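You operate a simulated robot arm through the tools that you are given. There is no shell and no other tool.

Carry out the task below with a simulated robot arm. There is one attempt and no reset: what you move stays moved.

## Task
Slide the cord beads: orange to 65, teal to 59, yellow to 56; then cap the cord.
Fine: each bead's pointer ends on its mark; press the green cap home on the purple cord end last and tug it; the strap's sliders and clip and the other caps stay.

Only the result counts: the job must be done as asked and must still hold three seconds after the hand-in. Knocking over, shifting, dropping, spilling or breaking anything else fails it. A push-on lid holds only when it is set on centred and level and pressed home; a screw cap is set on level and turned clockwise until tight.

## Robot
A 7-joint arm with a two-finger parallel gripper, fixed in place. Base frame: the origin is at the foot of the arm, x ahead of it, y to its left, z up. Lengths are in m, angles in rad, forces in N, time in s.
Its first joint turns from -2.897 to 2.897 rad. Payload 3.43 kg.
Tool frame: the origin (TCP) lies between the finger pads and is the grasp point; the fingertips stand 0.03 m ahead of it; z points along the fingers, y is the line along which they close. Largest opening 0.094 m; finger width 0.028, thickness 0.01; the body of the gripper, 0.05 by 0.096 m, starts 0.055 m behind the TCP.
Orientation is that of the tool frame in the base frame, as a unit quaternion [w, x, y, z]. With the fingers straight down and closing along the base's y, the tool's x points along the base's -x, its y along +y and its z along -z.

## Interface
- The arm moves only by the tool arm_command. Its argument "motion" is text: rows parted by semicolons, each of 7 numbers parted by spaces: the shift along the tool's x, y, z in cm, then the turn, a rotation vector about the tool's x, y, z in rad, then the gripper command, from -1 (fully open) to 1 (shut), values between in proportion. In form: dx dy dz wx wy wz claw; .... A call has 1 to 20 rows; each row shifts and turns the commanded pose from where the row before left it, along the tool's axes as they then stand. Rows are played at 5 a second. More than 0.05 m and 0.15 rad between two rows, or a gripper value outside its range, and nothing of the call is played. Where a pose cannot be reached the arm comes as near as it can. A force on the tool above 40 N (or 10 N above the force at the start of the call, whichever is more), or a blocked arm, ends the call early, and 0.2 s more pass. Each finger travels about 0.045 m/s and halts on what it meets, pressing with about 33 N; the grip force reading is that of the motor and also rises with nothing between the fingers. The clock runs only during rows and for 0.2 s after the last one: add rows that do not move to give the fingers time. It gives the time, the measured TCP pose, the force on the tool (base axes), the opening and the grip force at its end, in the units of the frame above (readings bear some noise), with the torque about the TCP (base axes, N m) and any sound that the robot's microphone picked up.
- Cameras (640 x 400 px; columns grow to the right, rows downward): "scene" is fixed at [0.0497, -0.6503, 1.4652]; the picture's right is [0.44, -0.90, 0.00], its down [-0.68, -0.34, -0.65] and it looks along [0.59, 0.29, -0.76] (base axes); focal length 360 px, centre (320, 200). "wrist" rides on the gripper at [0.076, 0.014, -0.103] in the tool frame; the picture's right is [-0.18, 0.98, 0.00], its down [-0.75, -0.14, -0.64] and it looks along [-0.63, -0.12, 0.77] (tool axes); focal length 243 px, centre (320, 200). There is no depth. A picture from a camera that has moved, and an enlarged one, comes with that camera's place and axes in the base frame and with its lens.
- capture(camera): a new picture of that camera. It takes no simulated time.
- slide_trunk(by): slides the trunk up (or, below 0, down) by that many m; the arm rides with it, the base frame stays. It gives what a move gives, with no picture.
- close_up(camera, box): a new picture of the part [left, top, right, bottom] of that camera's present view, enlarged. It takes no simulated time.
- sign_off(): hands the job in; it is judged then, once.

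Places have to be worked out from the pictures, the camera data and where the tool is seen. Open the gripper and draw the arm clear of the work before you hand the job in, unless the task says otherwise.

The tools are called by a JSON object that holds its "api" and its "payload". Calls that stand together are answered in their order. arm_command: Moves the arm, as the interface text tells. Its arguments: {"type":"object","properties":{"motion":{"type":"string"}},"required":["motion"]} The other tools are called the same way: slide_trunk (by) slides the trunk up or down; capture (camera) takes a picture; close_up (camera, box) takes an enlarged picture of a part of a camera's view; sign_off () hands the job in.

At the start:

```text
clock: 0.0
ee_pos: [0.375, -0.3967, 1.1404]
tool_rot: [0.0, 0.0, 1.0, 0.0]
wrist_force: [-0.3, 0.0, -0.2]
ft_torque: [0.04, 0.01, 0.0]
finger_gap: 0.094
grasp_force: 0.0
trunk travel left (down, up): [-0.275, 0.335]
```

scene: 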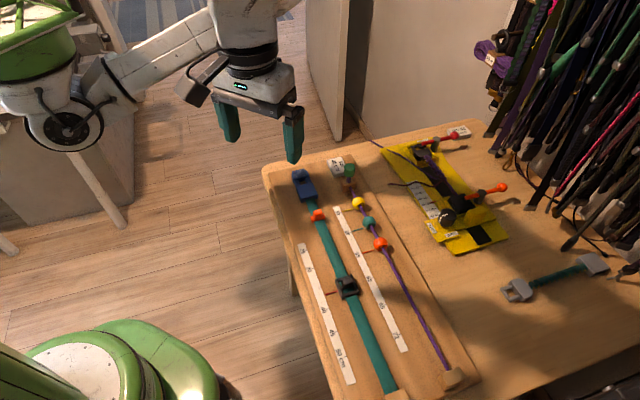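
wrist: 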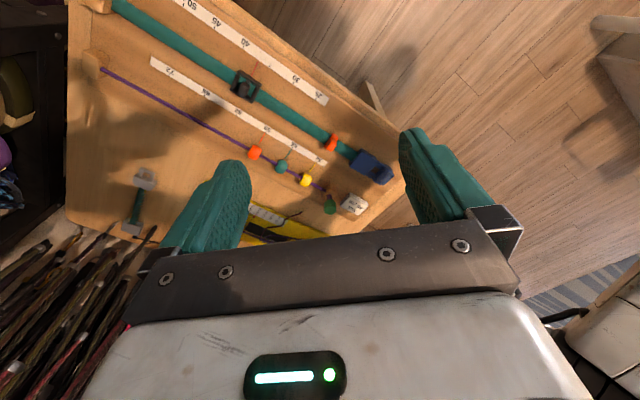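

I start by looking closely at the board with the cord, the beads and the rulers before moving anything.

{"api": "close_up", "payload": {"camera": "scene", "box": [320, 150, 420, 260]}}

{"api": "close_up", "payload": {"camera": "scene", "box": [340, 240, 480, 400]}}

{"api": "close_up", "payload": {"camera": "wrist", "box": [220, 100, 400, 220]}}

{"api": "close_up", "payload": {"camera": "scene", "box": [260, 150, 380, 260]}}

```text
3.64 times, centred on (370, 205) of scene
camera zoom: at [0.0497, -0.6503, 1.4652], right [0.44, -0.9, 0.0], down [-0.68, -0.34, -0.65], along [0.59, 0.29, -0.76], focal length 1310 px, centre (138, 182)
```

zoom: 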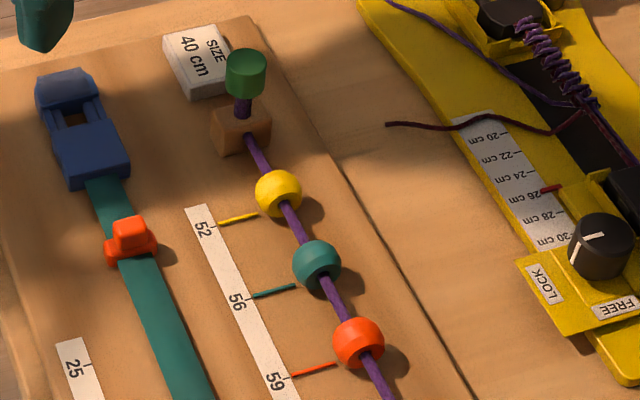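

```text
2.50 times, centred on (410, 320) of scene
camera zoom: at [0.0497, -0.6503, 1.4652], right [0.44, -0.9, 0.0], down [-0.68, -0.34, -0.65], along [0.59, 0.29, -0.76], focal length 900 px, centre (95, -100)
```

zoom: 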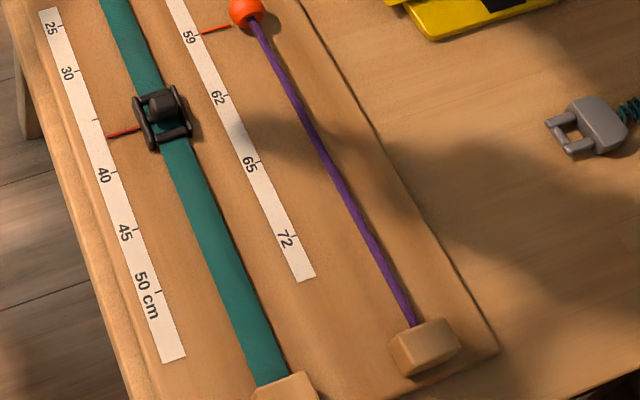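

```text
3.33 times, centred on (310, 160) of wrist
camera zoom: at [0.2984, -0.383, 1.2413], right [0.18, 0.98, 0.0], down [0.75, -0.14, 0.64], along [0.63, -0.12, -0.77], focal length 809 px, centre (353, 333)
```

zoom: 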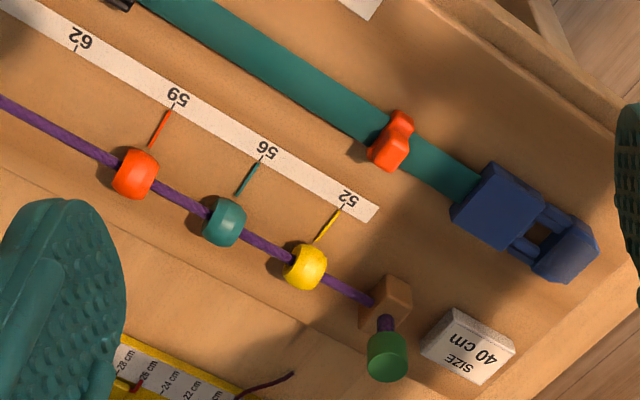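

```text
3.64 times, centred on (320, 205) of scene
camera zoom: at [0.0497, -0.6503, 1.4652], right [0.44, -0.9, 0.0], down [-0.68, -0.34, -0.65], along [0.59, 0.29, -0.76], focal length 1310 px, centre (320, 182)
```

zoom: 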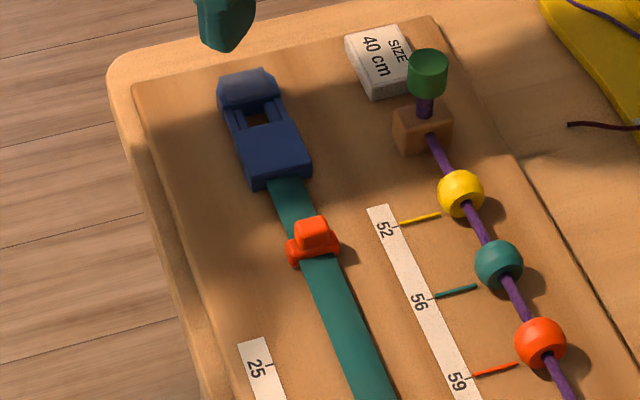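

The beads sit at about (0.62,-0.48), (0.58,-0.52), (0.53,-0.57), with z about 0.767, and the cord runs about 45° in the table plane. I look closely at the cap area and other parts of the table for the "other caps".

{"api": "close_up", "payload": {"camera": "scene", "box": [325, 150, 375, 190]}}

{"api": "close_up", "payload": {"camera": "scene", "box": [380, 110, 620, 310]}}

{"api": "close_up", "payload": {"camera": "scene", "box": [340, 180, 400, 260]}}

```text
10.00 times, centred on (350, 170) of scene
camera zoom: at [0.0497, -0.6503, 1.4652], right [0.44, -0.9, 0.0], down [-0.68, -0.34, -0.65], along [0.59, 0.29, -0.76], focal length 3601 px, centre (20, 500)
```

zoom: 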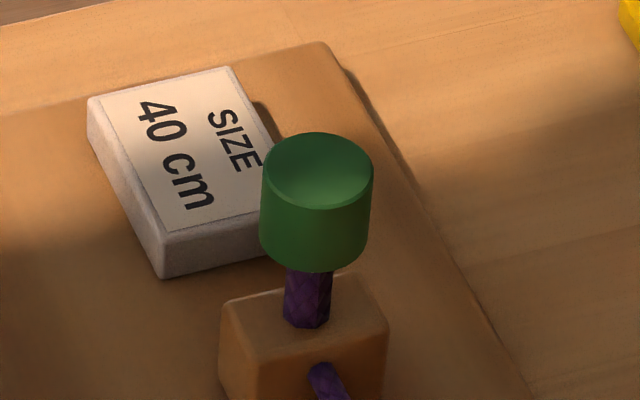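

```text
2.00 times, centred on (500, 210) of scene
camera zoom: at [0.0497, -0.6503, 1.4652], right [0.44, -0.9, 0.0], down [-0.68, -0.34, -0.65], along [0.59, 0.29, -0.76], focal length 720 px, centre (-40, 180)
```

zoom: 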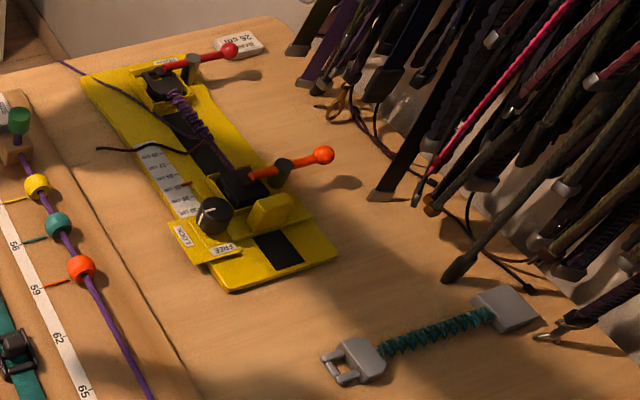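

```text
5.00 times, centred on (370, 220) of scene
camera zoom: at [0.0497, -0.6503, 1.4652], right [0.44, -0.9, 0.0], down [-0.68, -0.34, -0.65], along [0.59, 0.29, -0.76], focal length 1800 px, centre (70, 100)
```

zoom: 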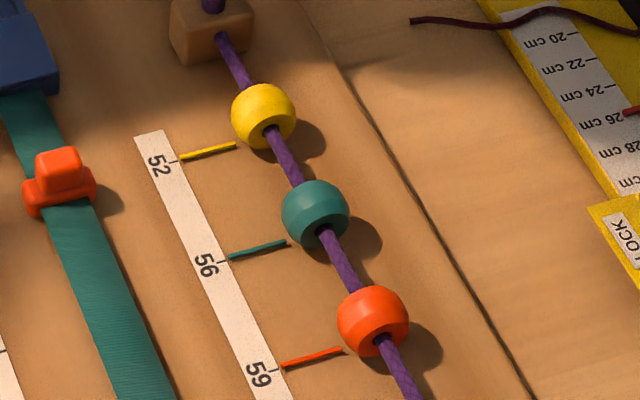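

The board top is near z 0.748, and the bead centres are about 19 mm above it (diameter about 32 mm). The green cap is at about (0.676,-0.428,0.816). I move above the orange bead at a safe height and turn the tool 45° so the fingers close across the cord.

{"api": "arm_command", "payload": {"motion": "-2.6 -2.9 1.5 0 0 0 -1; -2.6 -2.9 1.5 0 0 0 -1; -2.6 -2.9 1.5 0 0 0 -1; -2.6 -2.9 1.5 0 0 0 -1; -2.6 -2.9 1.5 0 0 0 -1; -2.6 -2.8 1.5 0 0 0 -1; 0 0 0 0 0 -0.131 -1; 0 0 0 0 0 -0.131 -1; 0 0 0 0 0 -0.131 -1; 0 0 0 0 0 -0.131 -1; 0 0 0 0 0 -0.131 -1; 0 0 0 0 0 -0.131 -1; 0 0 0 0 0 0 -1; 0 0 0 0 0 0 -1"}}

{"api": "capture", "payload": {"camera": "wrist"}}

{"api": "capture", "payload": {"camera": "scene"}}

```text
clock: 3.0
ee_pos: [0.5308, -0.5705, 1.0495]
tool_rot: [-0.001, -0.383, 0.924, 0.0]
wrist_force: [0.1, 0.5, 0.6]
ft_torque: [-0.03, -0.01, 0.01]
finger_gap: 0.0939
grasp_force: 0.2
trunk travel left (down, up): [-0.275, 0.335]
```

```text
taken
camera wrist: at [0.4669, -0.6141, 1.1507], right [-0.57, 0.82, 0.0], down [0.63, 0.43, 0.64], along [0.53, 0.36, -0.77], focal length 243 px, centre (320, 200)
```

wrist: 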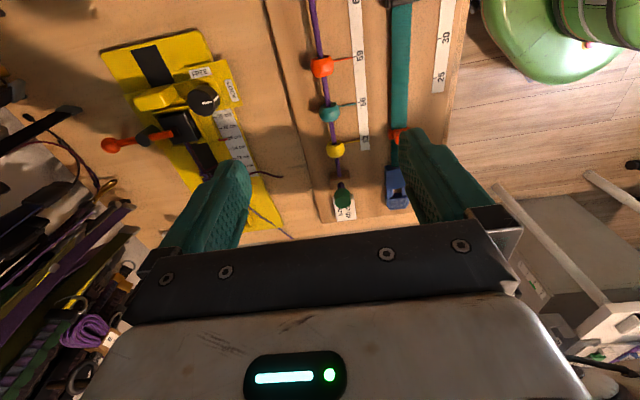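

```text
taken
```

scene: 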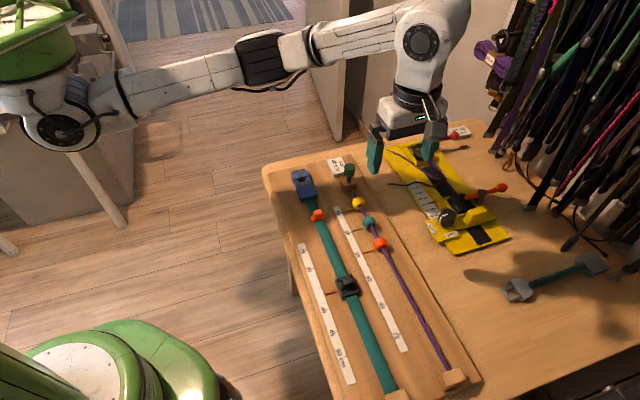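

The tool is at a 45° yaw above the board. I zoom into the wrist view to measure bead positions, ruler marks and the cord direction.

{"api": "close_up", "payload": {"camera": "wrist", "box": [290, 0, 390, 110]}}

{"api": "close_up", "payload": {"camera": "wrist", "box": [290, 110, 390, 220]}}

```text
3.64 times, centred on (340, 55) of wrist
camera zoom: at [0.4669, -0.6141, 1.1507], right [-0.57, 0.82, 0.0], down [0.63, 0.43, 0.64], along [0.53, 0.36, -0.77], focal length 882 px, centre (247, 727)
```

zoom: 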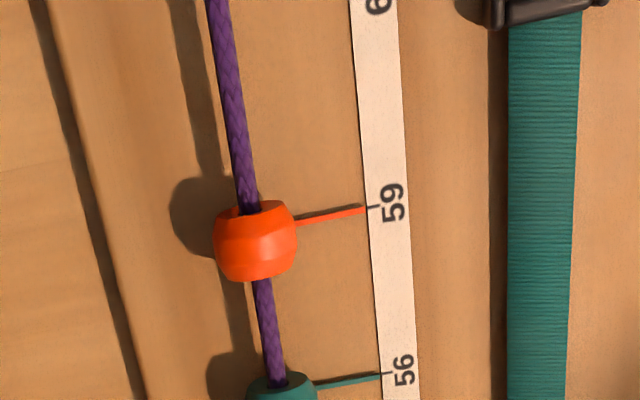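

```text
3.64 times, centred on (340, 165) of wrist
camera zoom: at [0.4669, -0.6141, 1.1507], right [-0.57, 0.82, 0.0], down [0.63, 0.43, 0.64], along [0.53, 0.36, -0.77], focal length 882 px, centre (247, 327)
```

zoom: 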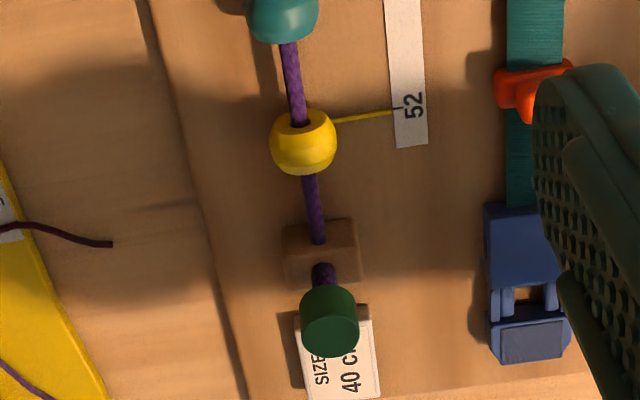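

The marks 52/56/59 are evenly spaced at about 0.0655 m and the cord runs at 45°. So orange has to travel about 0.131 m, teal 0.0655 m and yellow 0.0655 m. I descend to z ≈ 0.90 above the orange bead and look again.

{"api": "arm_command", "payload": {"motion": "0.27 0.41 2.5 0 0 0 -1; 0 0 2.5 0 0 0 -1; 0 0 2.5 0 0 0 -1; 0 0 2.5 0 0 0 -1; 0 0 2.5 0 0 0 -1; 0 0 2.5 0 0 0 -1; 0 0 0 0 0 0 -1; 0 0 0 0 0 0 -1"}}

{"api": "capture", "payload": {"camera": "wrist"}}

{"api": "capture", "payload": {"camera": "scene"}}

```text
clock: 4.8
ee_pos: [0.5268, -0.5685, 0.9008]
tool_rot: [0.0, -0.382, 0.924, 0.0]
wrist_force: [0.3, -1.3, 0.0]
ft_torque: [-0.02, 0.03, 0.04]
finger_gap: 0.0941
grasp_force: 0.1
trunk travel left (down, up): [-0.275, 0.335]
```

```text
taken
camera wrist: at [0.462, -0.6131, 1.001], right [-0.57, 0.82, 0.0], down [0.63, 0.43, 0.64], along [0.53, 0.36, -0.77], focal length 243 px, centre (320, 200)
```

wrist: 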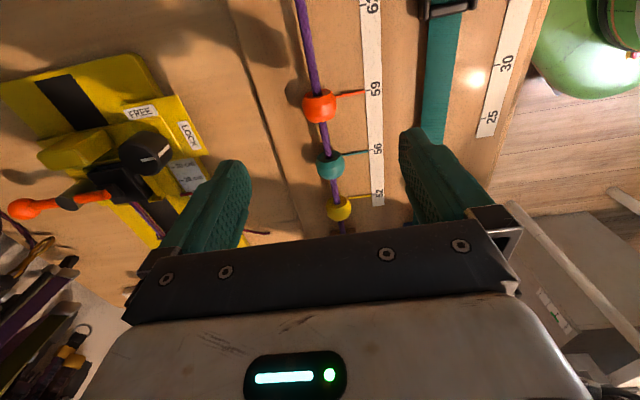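

```text
taken
```

scene: 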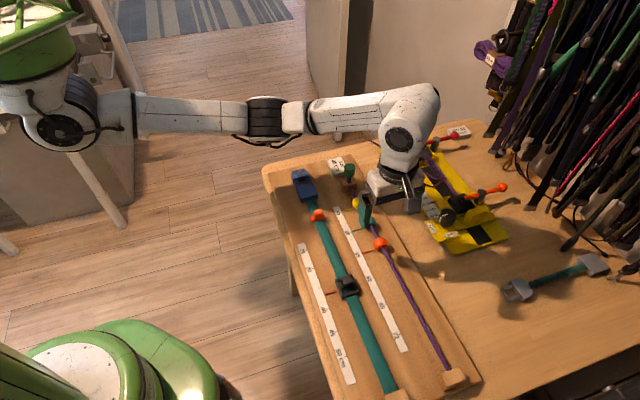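

The tool is at z 0.90. I zoom again for a tighter fix on the orange bead relative to the tool.

{"api": "close_up", "payload": {"camera": "wrist", "box": [280, 60, 400, 140]}}

{"api": "close_up", "payload": {"camera": "scene", "box": [340, 180, 420, 260]}}

```text
5.00 times, centred on (340, 100) of wrist
camera zoom: at [0.462, -0.6131, 1.001], right [-0.57, 0.82, 0.0], down [0.63, 0.43, 0.64], along [0.53, 0.36, -0.77], focal length 1213 px, centre (220, 700)
```

zoom: 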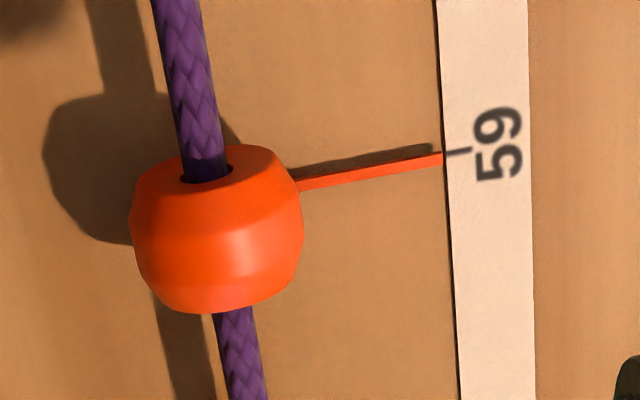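

```text
5.00 times, centred on (380, 220) of scene
camera zoom: at [0.0497, -0.6503, 1.4652], right [0.44, -0.9, 0.0], down [-0.68, -0.34, -0.65], along [0.59, 0.29, -0.76], focal length 1800 px, centre (20, 100)
```

zoom: 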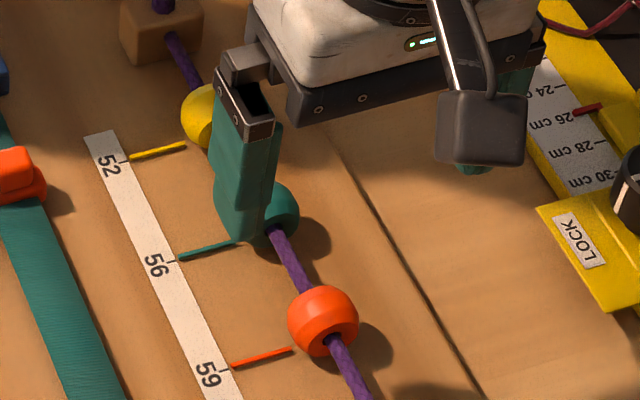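

The orange bead centre works out at about (0.527,-0.569), almost directly under the TCP. I narrow the opening to about 56 mm and descend to z ≈ 0.81 to check the straddle.

{"api": "arm_command", "payload": {"motion": "0 0 0 0 0 0 -0.19; 0 0 0 0 0 0 -0.19; 0 0 2 0 0 0 -0.19; 0 0 2 0 0 0 -0.19; 0 0 2 0 0 0 -0.19; 0 0 1.5 0 0 0 -0.19; 0 0 1.5 0 0 0 -0.19; 0 0 0 0 0 0 -0.19; 0 0 0 0 0 0 -0.19"}}

{"api": "capture", "payload": {"camera": "wrist"}}

{"api": "close_up", "payload": {"camera": "scene", "box": [340, 180, 440, 280]}}

```text
clock: 6.8
ee_pos: [0.5259, -0.5679, 0.8096]
tool_rot: [0.001, -0.383, 0.924, 0.0]
wrist_force: [-0.5, -0.1, 0.2]
ft_torque: [-0.01, -0.01, -0.01]
finger_gap: 0.0558
grasp_force: 0.0
trunk travel left (down, up): [-0.275, 0.335]
```

```text
taken
camera wrist: at [0.4616, -0.6124, 0.9112], right [-0.57, 0.82, 0.0], down [0.63, 0.43, 0.64], along [0.53, 0.36, -0.77], focal length 243 px, centre (320, 200)
```

wrist: 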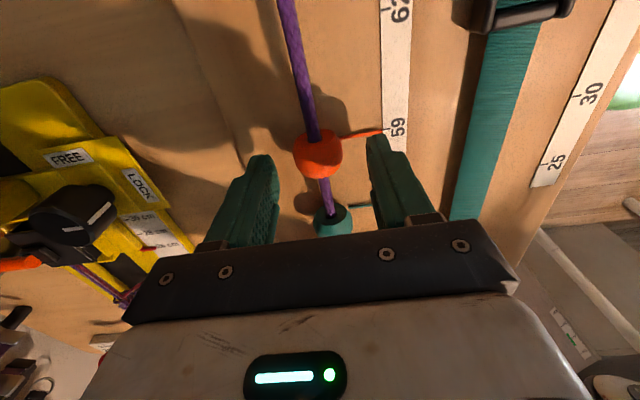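

```text
4.00 times, centred on (390, 230) of scene
camera zoom: at [0.0497, -0.6503, 1.4652], right [0.44, -0.9, 0.0], down [-0.68, -0.34, -0.65], along [0.59, 0.29, -0.76], focal length 1440 px, centre (40, 80)
```

zoom: 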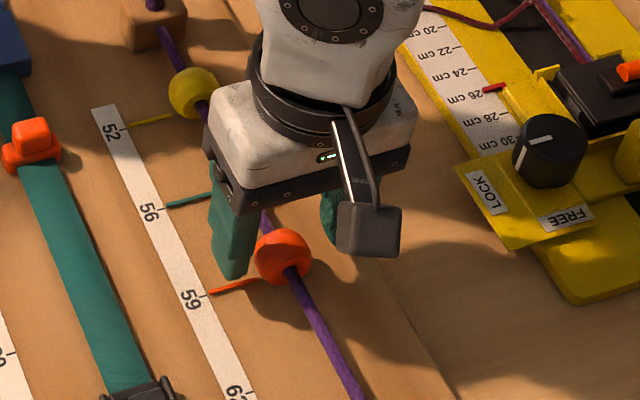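

Several views agree that the orange bead centre is at about (0.5245,-0.5705,0.775) and the pointer sits only about 3–4 mm above the board. I descend so the fingertips are at z ≈ 0.763 and close gently on the bead.

{"api": "arm_command", "payload": {"motion": "0.28 -0.08 0.5 0 0 0 -0.19; 0 0 0.6 0 0 0 -0.19; 0 0 0.55 0 0 0 -0.19; 0 0 0 0 0 0 -0.19; 0 0 0 0 0 0 0.1; 0 0 0 0 0 0 0.3; 0 0 0 0 0 0 0.45; 0 0 0 0 0 0 0.45"}}

{"api": "capture", "payload": {"camera": "wrist"}}

{"api": "close_up", "payload": {"camera": "scene", "box": [340, 180, 440, 280]}}

```text
clock: 8.6
ee_pos: [0.5255, -0.5716, 0.7925]
tool_rot: [0.0, -0.384, 0.923, 0.0]
wrist_force: [2.8, -3.5, -0.7]
ft_torque: [-0.08, -0.06, -0.03]
finger_gap: 0.0297
grasp_force: 43.7
trunk travel left (down, up): [-0.275, 0.335]
```

```text
taken
camera wrist: at [0.4605, -0.6152, 0.8943], right [-0.57, 0.82, 0.0], down [0.63, 0.43, 0.64], along [0.53, 0.36, -0.77], focal length 243 px, centre (320, 200)
```

wrist: 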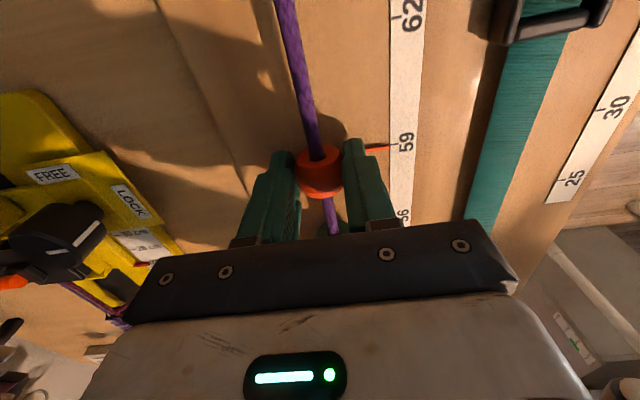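

```text
4.00 times, centred on (390, 230) of scene
camera zoom: at [0.0497, -0.6503, 1.4652], right [0.44, -0.9, 0.0], down [-0.68, -0.34, -0.65], along [0.59, 0.29, -0.76], focal length 1440 px, centre (40, 80)
```

zoom: 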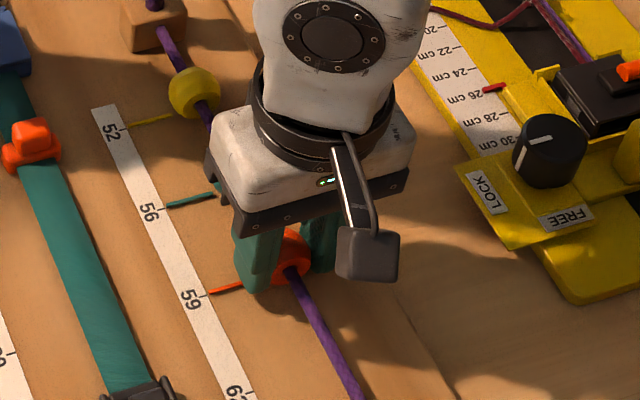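

The bead is gripped (gap 29.7 mm) with a small side force. I slide it 4 cm along the cord as a test and check the forces.

{"api": "arm_command", "payload": {"motion": "0.5 0 0 0 0 0 0.45; 1 0 0 0 0 0 0.45; 1 0 0 0 0 0 0.45; 1 0 0 0 0 0 0.45; 0.5 0 0 0 0 0 0.45; 0 0 0 0 0 0 0.45"}}

{"api": "capture", "payload": {"camera": "wrist"}}

```text
clock: 10.0
ee_pos: [0.4951, -0.6, 0.7928]
tool_rot: [0.0, -0.382, 0.924, -0.001]
wrist_force: [1.0, -2.9, -2.7]
ft_torque: [-0.07, -0.06, -0.02]
finger_gap: 0.0288
grasp_force: 45.2
trunk travel left (down, up): [-0.275, 0.335]
```

```text
taken
camera wrist: at [0.4318, -0.6439, 0.8944], right [-0.57, 0.82, 0.0], down [0.63, 0.43, 0.64], along [0.53, 0.36, -0.77], focal length 243 px, centre (320, 200)
```

wrist: 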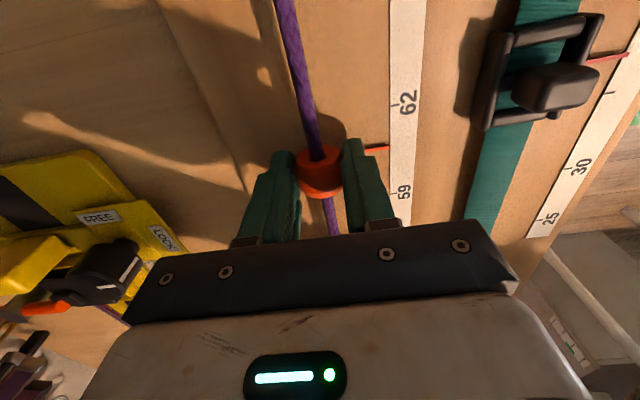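

The bead follows smoothly with low forces. I slide on another 8.5 cm and then compare the pointer with the 65 tick.

{"api": "arm_command", "payload": {"motion": "0.5 0 0 0 0 0 0.45; 1 0 0 0 0 0 0.45; 1 0 0 0 0 0 0.45; 1 0 0 0 0 0 0.45; 1 0 0 0 0 0 0.45; 1 0 0 0 0 0 0.45; 1 0 0 0 0 0 0.45; 1 0 0 0 0 0 0.45; 0.6 0 0 0 0 0 0.45; 0.4 0 0 0 0 0 0.45; 0 0 0 0 0 0 0.45; 0 0 0 0 0 0 0.45"}}

{"api": "capture", "payload": {"camera": "wrist"}}

{"api": "close_up", "payload": {"camera": "wrist", "box": [340, 110, 440, 180]}}

{"api": "close_up", "payload": {"camera": "scene", "box": [340, 220, 440, 320]}}

```text
clock: 12.6
ee_pos: [0.4361, -0.6598, 0.7935]
tool_rot: [0.001, -0.384, 0.923, 0.0]
wrist_force: [2.3, -1.9, -1.6]
ft_torque: [-0.1, -0.03, 0.01]
finger_gap: 0.0289
grasp_force: 44.8
trunk travel left (down, up): [-0.275, 0.335]
```

```text
taken
camera wrist: at [0.3719, -0.7039, 0.8944], right [-0.57, 0.82, 0.0], down [0.63, 0.43, 0.64], along [0.53, 0.36, -0.77], focal length 243 px, centre (320, 200)
```

wrist: 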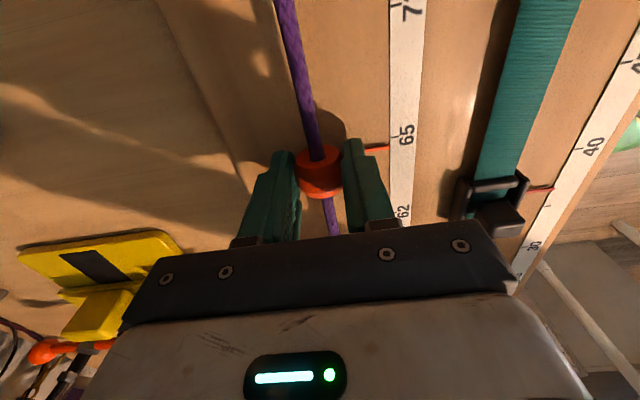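

```text
5.71 times, centred on (390, 145) of wrist
camera zoom: at [0.3719, -0.7039, 0.8944], right [-0.57, 0.82, 0.0], down [0.63, 0.43, 0.64], along [0.53, 0.36, -0.77], focal length 1386 px, centre (-80, 514)
```

zoom: 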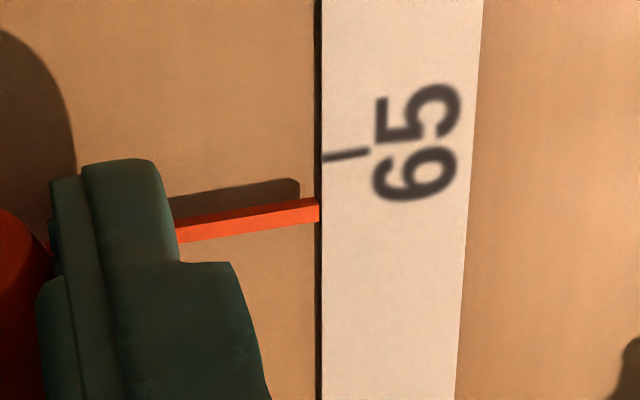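

```text
4.00 times, centred on (390, 270) of scene
camera zoom: at [0.0497, -0.6503, 1.4652], right [0.44, -0.9, 0.0], down [-0.68, -0.34, -0.65], along [0.59, 0.29, -0.76], focal length 1440 px, centre (40, -80)
```

zoom: 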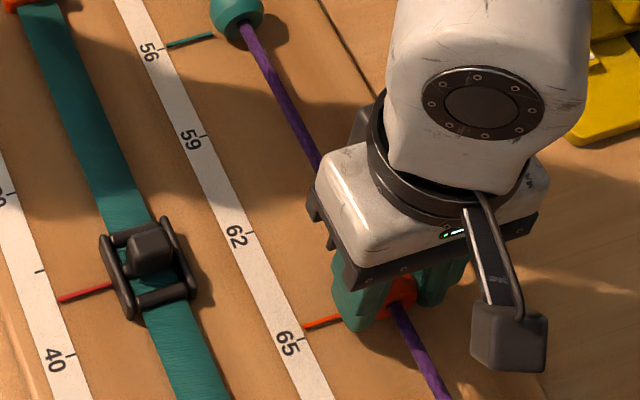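

The bead has moved 125.5 mm, and its pointer appears about 4.5–5.5 mm short of the 65 tick once I allow for parallax. I move 4.5 mm more and check again.

{"api": "arm_command", "payload": {"motion": "0.25 0 0 0 0 0 0.45; 0.2 0 0 0 0 0 0.45; 0 0 0 0 0 0 0.45; 0 0 0 0 0 0 0.45"}}

{"api": "close_up", "payload": {"camera": "wrist", "box": [340, 110, 440, 180]}}

{"api": "close_up", "payload": {"camera": "scene", "box": [390, 280, 450, 320]}}

{"api": "close_up", "payload": {"camera": "scene", "box": [350, 220, 410, 260]}}

```text
clock: 13.6
ee_pos: [0.433, -0.6632, 0.7924]
tool_rot: [0.0, -0.384, 0.923, 0.0]
wrist_force: [2.8, -1.2, -3.0]
ft_torque: [-0.05, -0.01, -0.03]
finger_gap: 0.029
grasp_force: 45.8
trunk travel left (down, up): [-0.275, 0.335]
```

```text
5.71 times, centred on (390, 145) of wrist
camera zoom: at [0.3688, -0.707, 0.8944], right [-0.57, 0.82, 0.0], down [0.63, 0.43, 0.64], along [0.53, 0.36, -0.77], focal length 1386 px, centre (-80, 514)
```

zoom: 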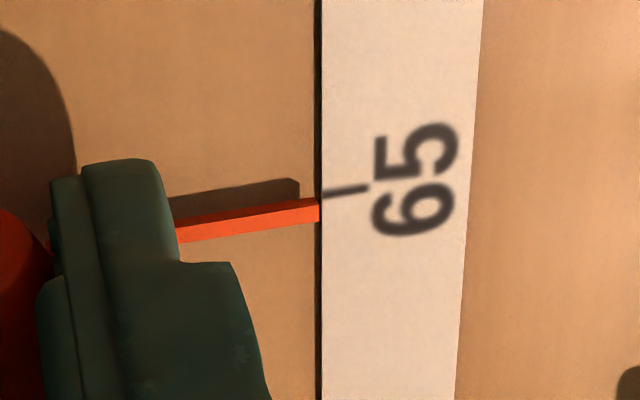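

```text
10.00 times, centred on (420, 300) of scene
camera zoom: at [0.0497, -0.6503, 1.4652], right [0.44, -0.9, 0.0], down [-0.68, -0.34, -0.65], along [0.59, 0.29, -0.76], focal length 3601 px, centre (-680, -800)
```

zoom: 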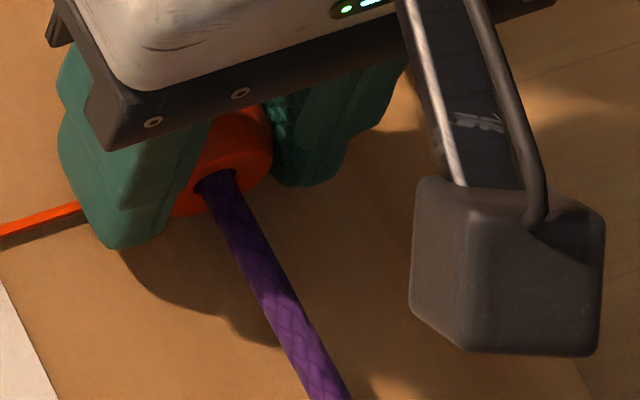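

```text
10.00 times, centred on (380, 240) of scene
camera zoom: at [0.0497, -0.6503, 1.4652], right [0.44, -0.9, 0.0], down [-0.68, -0.34, -0.65], along [0.59, 0.29, -0.76], focal length 3601 px, centre (-280, -200)
```

zoom: 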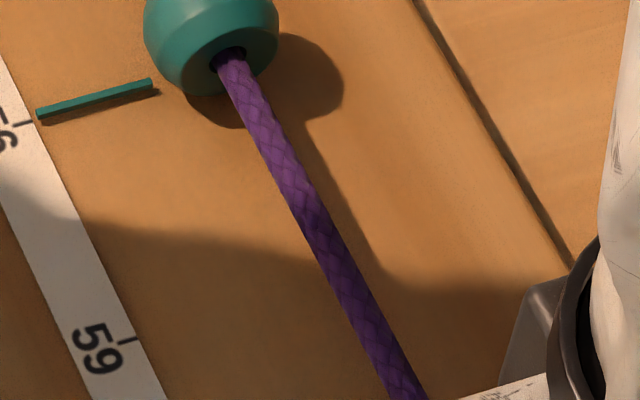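

By the wrist view the pointer is now within about 0.3 mm of the tick after parallax. I cross-check it in the scene camera against the undisturbed teal pointer on 56.

{"api": "close_up", "payload": {"camera": "scene", "box": [400, 292, 430, 312]}}

{"api": "close_up", "payload": {"camera": "scene", "box": [340, 222, 370, 242]}}

{"api": "close_up", "payload": {"camera": "scene", "box": [400, 292, 420, 312]}}

{"api": "close_up", "payload": {"camera": "scene", "box": [370, 290, 430, 330]}}

```text
16.00 times, centred on (415, 302) of scene
camera zoom: at [0.0497, -0.6503, 1.4652], right [0.44, -0.9, 0.0], down [-0.68, -0.34, -0.65], along [0.59, 0.29, -0.76], focal length 5762 px, centre (-1200, -1432)
```

zoom: 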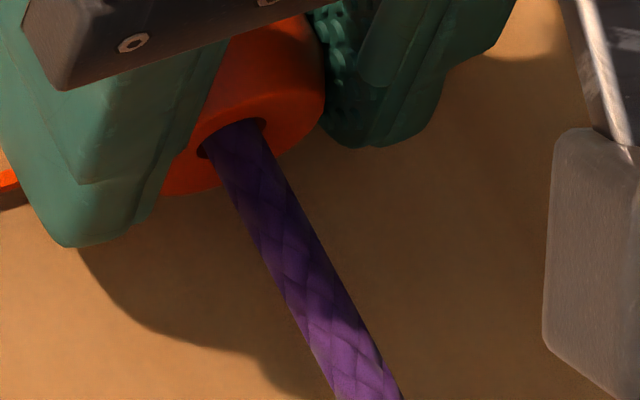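

```text
16.00 times, centred on (355, 232) of scene
camera zoom: at [0.0497, -0.6503, 1.4652], right [0.44, -0.9, 0.0], down [-0.68, -0.34, -0.65], along [0.59, 0.29, -0.76], focal length 5762 px, centre (-240, -312)
```

zoom: 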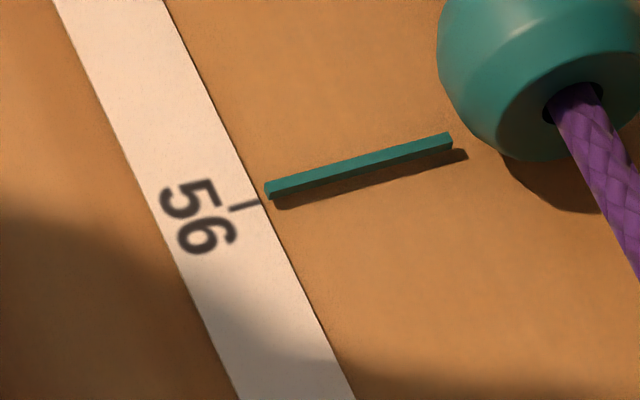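

```text
16.00 times, centred on (410, 302) of scene
camera zoom: at [0.0497, -0.6503, 1.4652], right [0.44, -0.9, 0.0], down [-0.68, -0.34, -0.65], along [0.59, 0.29, -0.76], focal length 5762 px, centre (-1120, -1432)
```

zoom: 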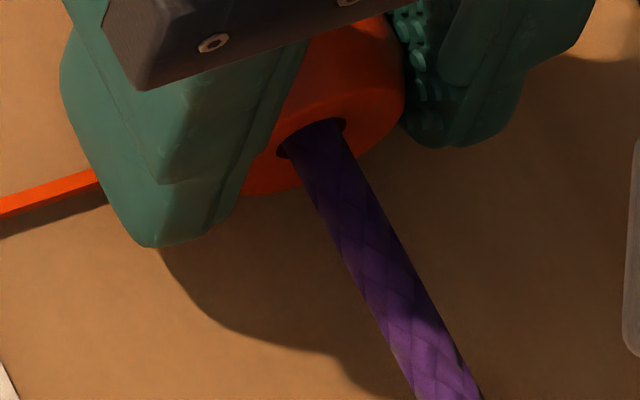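

```text
10.00 times, centred on (400, 310) of scene
camera zoom: at [0.0497, -0.6503, 1.4652], right [0.44, -0.9, 0.0], down [-0.68, -0.34, -0.65], along [0.59, 0.29, -0.76], focal length 3601 px, centre (-480, -900)
```

zoom: 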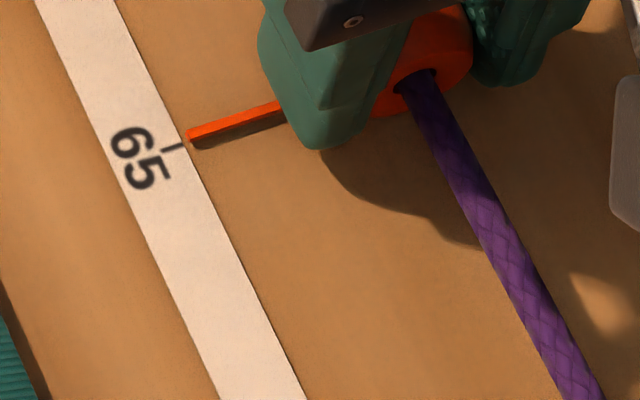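

{"api": "close_up", "payload": {"camera": "scene", "box": [382, 312, 412, 332]}}

{"api": "close_up", "payload": {"camera": "scene", "box": [378, 300, 408, 320]}}

```text
16.00 times, centred on (397, 322) of scene
camera zoom: at [0.0497, -0.6503, 1.4652], right [0.44, -0.9, 0.0], down [-0.68, -0.34, -0.65], along [0.59, 0.29, -0.76], focal length 5762 px, centre (-912, -1752)
```

zoom: 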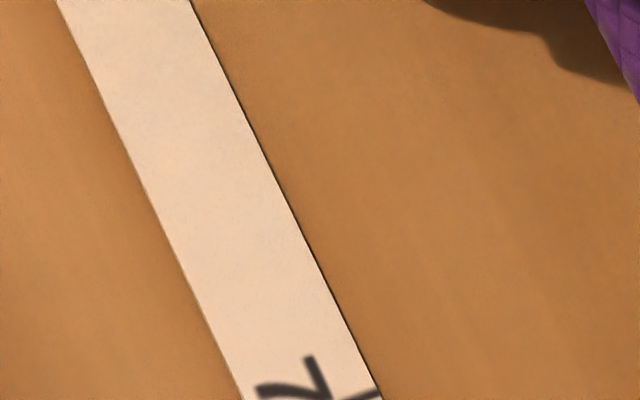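

```text
16.00 times, centred on (393, 310) of scene
camera zoom: at [0.0497, -0.6503, 1.4652], right [0.44, -0.9, 0.0], down [-0.68, -0.34, -0.65], along [0.59, 0.29, -0.76], focal length 5762 px, centre (-848, -1560)
```

zoom: 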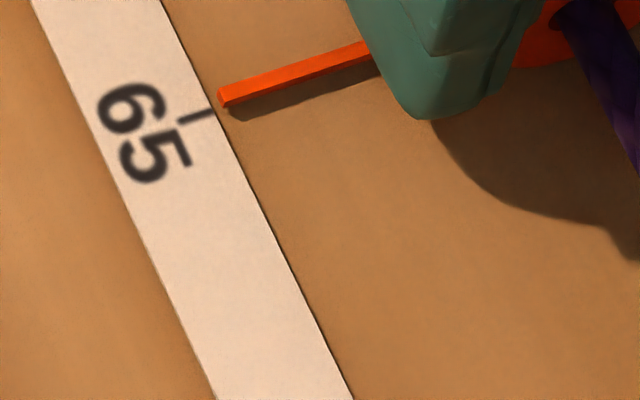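

Both views suggest the pointer is about 0.3–0.8 mm short, so I nudge 0.5 mm. Then I release, rise, and shift back so the wrist camera sits directly above the 65 tick, which removes the parallax.

{"api": "arm_command", "payload": {"motion": "0.05 0 0 0 0 0 0.45; 0 0 0 0 0 0 0.45; 0 0 0 0 0 0 0.2; 0 0 0 0 0 0 -0.19; 0 0 0 0 0 0 -0.19; 0 0 0 0 0 0 -0.19; 0 0 1 0 0 0 -0.19; 0 0 -1 0 0 0 -0.19; 0 0 -1 0 0 0 -0.19"}}

```text
clock: 15.6
ee_pos: [0.4333, -0.6632, 0.8033]
tool_rot: [0.001, -0.383, 0.924, 0.001]
wrist_force: [-0.2, -0.5, 0.8]
ft_torque: [0.0, 0.02, -0.03]
finger_gap: 0.056
grasp_force: 0.0
trunk travel left (down, up): [-0.275, 0.335]
```

I made a sign slip there: one row dipped the fingers 1 cm before rising, though no contact stop was reported. I rise clear now and inspect the bead and pointer.

{"api": "arm_command", "payload": {"motion": "0 0 -2 0 0 0 -0.19; 0 0 -2 0 0 0 -0.19; 0 0 -2 0 0 0 -0.19; -2 0 0 0 0 0 -0.19; -2 0 0 0 0 0 -0.19; -2 0 0 0 0 0 -0.19; 0 0 0 0 0 0 -0.19; 0 0 0 0 0 0 -0.19"}}

{"api": "capture", "payload": {"camera": "wrist"}}

{"api": "close_up", "payload": {"camera": "scene", "box": [378, 300, 408, 320]}}

{"api": "close_up", "payload": {"camera": "scene", "box": [340, 220, 460, 320]}}

```text
clock: 17.4
ee_pos: [0.4758, -0.6211, 0.8638]
tool_rot: [0.0, -0.384, 0.923, 0.0]
wrist_force: [-0.9, 0.4, -0.3]
ft_torque: [0.03, -0.02, 0.02]
finger_gap: 0.0559
grasp_force: 0.1
trunk travel left (down, up): [-0.275, 0.335]
```

```text
taken
camera wrist: at [0.4113, -0.6649, 0.9645], right [-0.57, 0.82, 0.0], down [0.63, 0.43, 0.64], along [0.53, 0.36, -0.77], focal length 243 px, centre (320, 200)
```

wrist: 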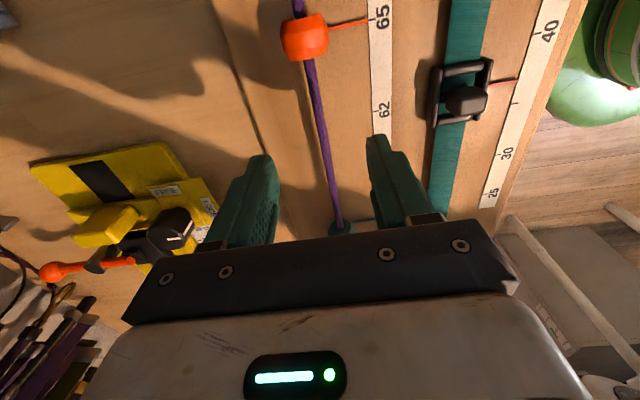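

```text
16.00 times, centred on (393, 310) of scene
camera zoom: at [0.0497, -0.6503, 1.4652], right [0.44, -0.9, 0.0], down [-0.68, -0.34, -0.65], along [0.59, 0.29, -0.76], focal length 5762 px, centre (-848, -1560)
```

zoom: 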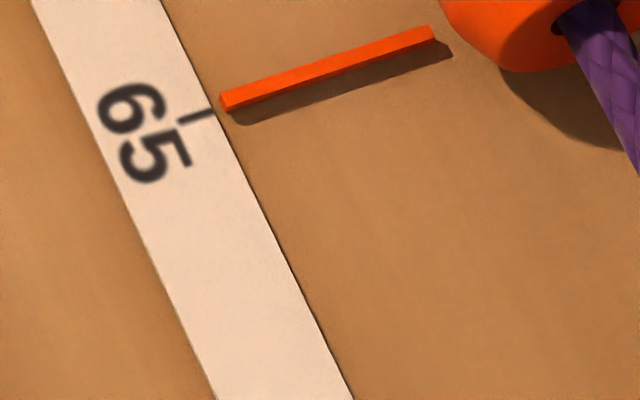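

```text
4.00 times, centred on (400, 270) of scene
camera zoom: at [0.0497, -0.6503, 1.4652], right [0.44, -0.9, 0.0], down [-0.68, -0.34, -0.65], along [0.59, 0.29, -0.76], focal length 1440 px, centre (0, -80)
```

zoom: 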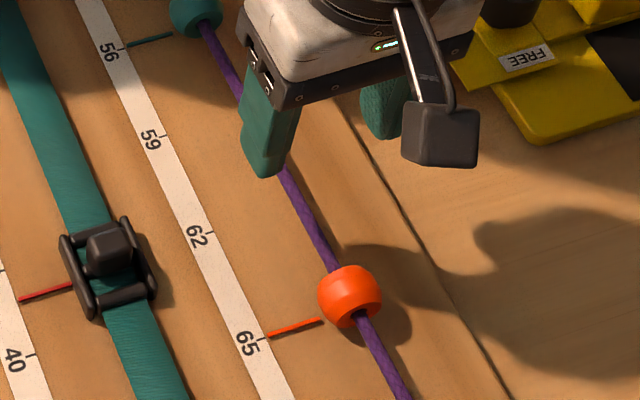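

Everything looks undisturbed and the orange pointer sits close to the 65 tick. I zoom the near-overhead wrist view on the tick.

{"api": "close_up", "payload": {"camera": "wrist", "box": [325, 0, 400, 50]}}

{"api": "close_up", "payload": {"camera": "wrist", "box": [350, 5, 395, 35]}}

```text
8.00 times, centred on (362, 25) of wrist
camera zoom: at [0.4113, -0.6649, 0.9645], right [-0.57, 0.82, 0.0], down [0.63, 0.43, 0.64], along [0.53, 0.36, -0.77], focal length 1941 px, centre (-20, 1600)
```

zoom: 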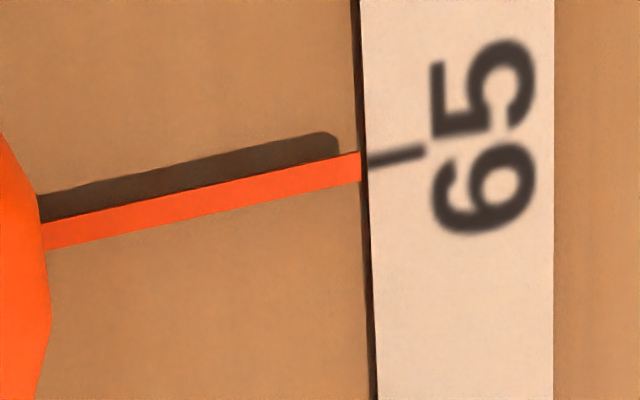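

```text
13.33 times, centred on (372, 20) of wrist
camera zoom: at [0.4113, -0.6649, 0.9645], right [-0.57, 0.82, 0.0], down [0.63, 0.43, 0.64], along [0.53, 0.36, -0.77], focal length 3235 px, centre (-380, 2600)
```

zoom: 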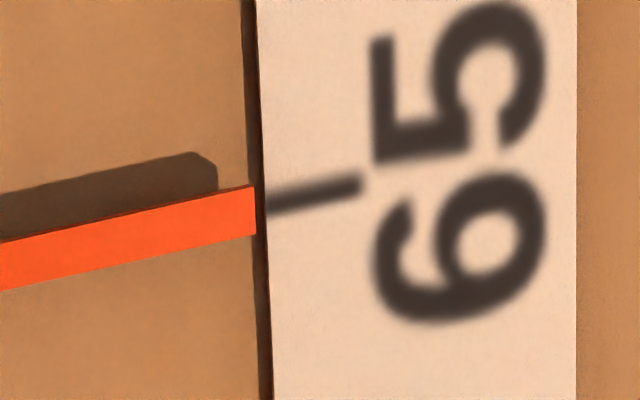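

From overhead the orange pointer is within about 0.15 mm of the 65 tick, and the travel was exactly 130 mm, so mark spacing is 65.0 mm. Next I move back 13.5 cm along the cord above teal, descend to z ≈ 0.815 and check the straddle.

{"api": "arm_command", "payload": {"motion": "-2.25 0 0 0 0 0 -0.19; -2.25 0 0 0 0 0 -0.19; -2.25 0 0 0 0 0 -0.19; -2.25 0 0 0 0 0 -0.19; -2.25 0 0 0 0 0 -0.19; -2.25 -0.03 0 0 0 0 -0.19; 0 0 1.5 0 0 0 -0.19; 0 0 1.5 0 0 0 -0.19; 0 0 1 0 0 0 -0.19; 0 0 0.8 0 0 0 -0.19; 0 0 0 0 0 0 -0.19; 0 0 0 0 0 0 -0.19"}}

{"api": "capture", "payload": {"camera": "wrist"}}

{"api": "close_up", "payload": {"camera": "scene", "box": [320, 160, 420, 260]}}

```text
clock: 20.0
ee_pos: [0.5699, -0.5264, 0.8156]
tool_rot: [0.0, -0.384, 0.923, 0.0]
wrist_force: [-0.1, -0.4, 0.2]
ft_torque: [0.02, 0.01, 0.02]
finger_gap: 0.056
grasp_force: 0.0
trunk travel left (down, up): [-0.275, 0.335]
```

```text
taken
camera wrist: at [0.5061, -0.5697, 0.9166], right [-0.57, 0.82, 0.0], down [0.63, 0.43, 0.64], along [0.53, 0.36, -0.77], focal length 243 px, centre (320, 200)
```

wrist: 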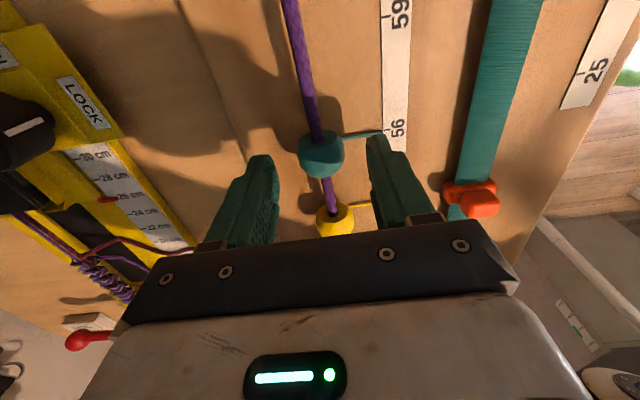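

```text
4.00 times, centred on (370, 210) of scene
camera zoom: at [0.0497, -0.6503, 1.4652], right [0.44, -0.9, 0.0], down [-0.68, -0.34, -0.65], along [0.59, 0.29, -0.76], focal length 1440 px, centre (120, 160)
```

zoom: 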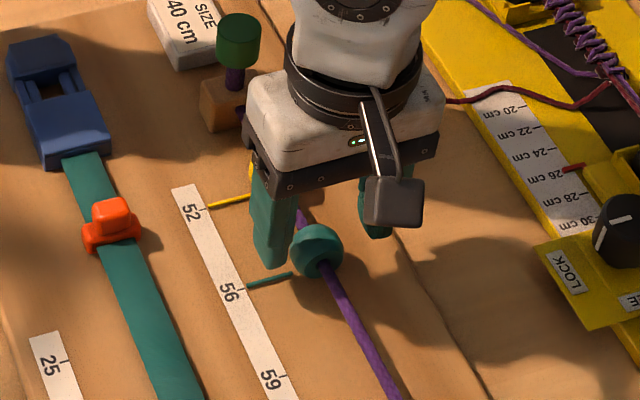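

The teal bead sits between the fingers. I descend 2.3 cm, grip, and slide 6.5 cm along the cord to the 59 mark.

{"api": "arm_command", "payload": {"motion": "0 0 0.8 0 0 0 -0.19; 0 0 0.8 0 0 0 -0.19; 0 0 0.7 0 0 0 -0.19; 0 0 0 0 0 0 -0.19; 0 0 0 0 0 0 0.1; 0 0 0 0 0 0 0.3; 0 0 0 0 0 0 0.45; 0 0 0 0 0 0 0.45"}}

{"api": "close_up", "payload": {"camera": "wrist", "box": [270, 110, 440, 230]}}

```text
clock: 21.8
ee_pos: [0.57, -0.5251, 0.7916]
tool_rot: [-0.001, -0.382, 0.924, 0.001]
wrist_force: [-5.4, 5.3, -0.8]
ft_torque: [0.13, 0.14, -0.39]
finger_gap: 0.0287
grasp_force: 43.2
trunk travel left (down, up): [-0.275, 0.335]
```

```text
3.33 times, centred on (355, 170) of wrist
camera zoom: at [0.5056, -0.5699, 0.8934], right [-0.56, 0.83, 0.0], down [0.63, 0.43, 0.64], along [0.53, 0.36, -0.77], focal length 809 px, centre (203, 300)
```

zoom: 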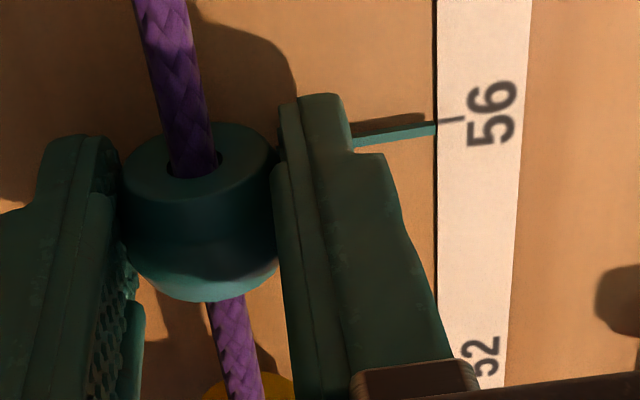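

The bead is gripped with a 7.5 N side force toward tool +y. I relieve it with a small +y shift and slide along the cord, checking forces part way.

{"api": "arm_command", "payload": {"motion": "0 0.06 0 0 0 0 0.45; 0.5 0 0 0 0 0 0.45; 1 0 0 0 0 0 0.45; 1 0 0 0 0 0 0.45; 0.5 0 0 0 0 0 0.45; 0 0 0 0 0 0 0.45"}}

{"api": "close_up", "payload": {"camera": "wrist", "box": [270, 110, 440, 230]}}

```text
clock: 23.2
ee_pos: [0.5486, -0.5461, 0.7922]
tool_rot: [-0.001, -0.384, 0.923, 0.001]
wrist_force: [-2.2, 2.4, -6.6]
ft_torque: [0.0, 0.06, -0.43]
finger_gap: 0.0277
grasp_force: 44.5
trunk travel left (down, up): [-0.275, 0.335]
```

```text
3.33 times, centred on (355, 170) of wrist
camera zoom: at [0.4844, -0.5906, 0.8935], right [-0.57, 0.82, 0.0], down [0.63, 0.43, 0.64], along [0.53, 0.36, -0.77], focal length 809 px, centre (203, 300)
```

zoom: 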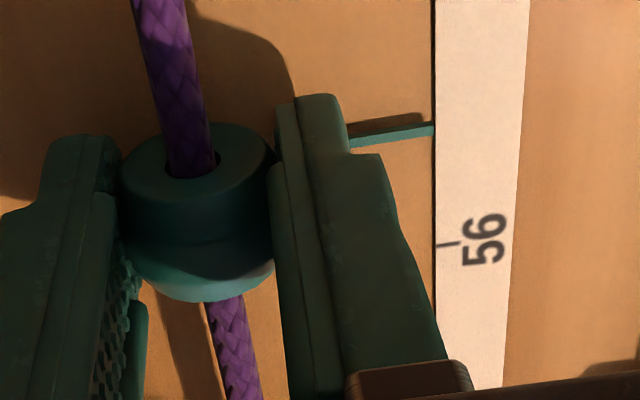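

The bead and pointer follow well and the side force has dropped. I slide the remaining 3.5 cm to the 59 mark.

{"api": "arm_command", "payload": {"motion": "0.5 0.02 0 0 0 0 0.45; 1 0 0 0 0 0 0.45; 1 0 0 0 0 0 0.45; 0.6 0 0 0 0 0 0.45; 0.4 0 0 0 0 0 0.45; 0 0 0 0 0 0 0.45; 0 0 0 0 0 0 0.45"}}

{"api": "close_up", "payload": {"camera": "wrist", "box": [270, 110, 440, 230]}}

{"api": "close_up", "payload": {"camera": "wrist", "box": [340, 110, 440, 180]}}

{"api": "close_up", "payload": {"camera": "scene", "box": [355, 250, 385, 270]}}

```text
clock: 24.8
ee_pos: [0.5243, -0.5706, 0.7925]
tool_rot: [0.0, -0.383, 0.924, -0.001]
wrist_force: [-2.1, 2.3, -2.8]
ft_torque: [-0.01, 0.07, -0.44]
finger_gap: 0.0273
grasp_force: 44.6
trunk travel left (down, up): [-0.275, 0.335]
```

```text
3.33 times, centred on (355, 170) of wrist
camera zoom: at [0.4597, -0.6152, 0.8936], right [-0.57, 0.82, 0.0], down [0.63, 0.43, 0.64], along [0.53, 0.36, -0.77], focal length 809 px, centre (203, 300)
```

zoom: 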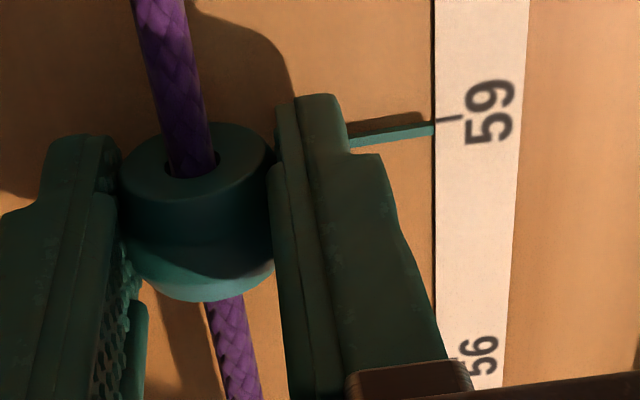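

```text
5.71 times, centred on (390, 145) of wrist
camera zoom: at [0.4597, -0.6152, 0.8936], right [-0.57, 0.82, 0.0], down [0.63, 0.43, 0.64], along [0.53, 0.36, -0.77], focal length 1386 px, centre (-80, 514)
```

zoom: 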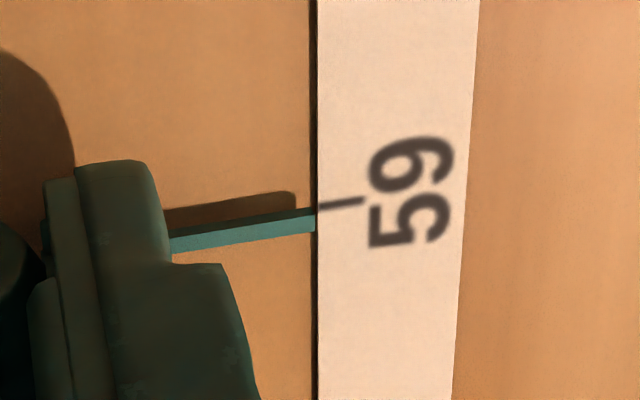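

```text
16.00 times, centred on (370, 260) of scene
camera zoom: at [0.0497, -0.6503, 1.4652], right [0.44, -0.9, 0.0], down [-0.68, -0.34, -0.65], along [0.59, 0.29, -0.76], focal length 5762 px, centre (-480, -760)
```

zoom: 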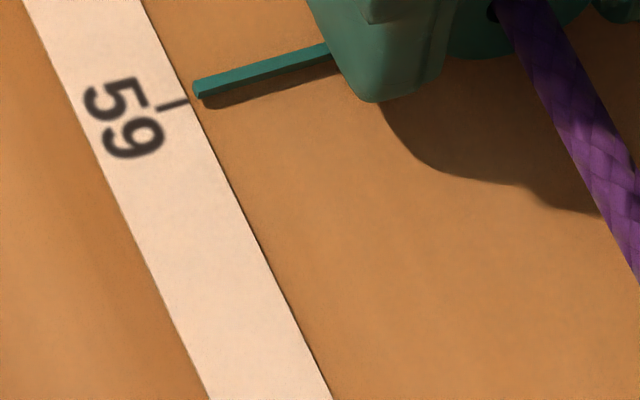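

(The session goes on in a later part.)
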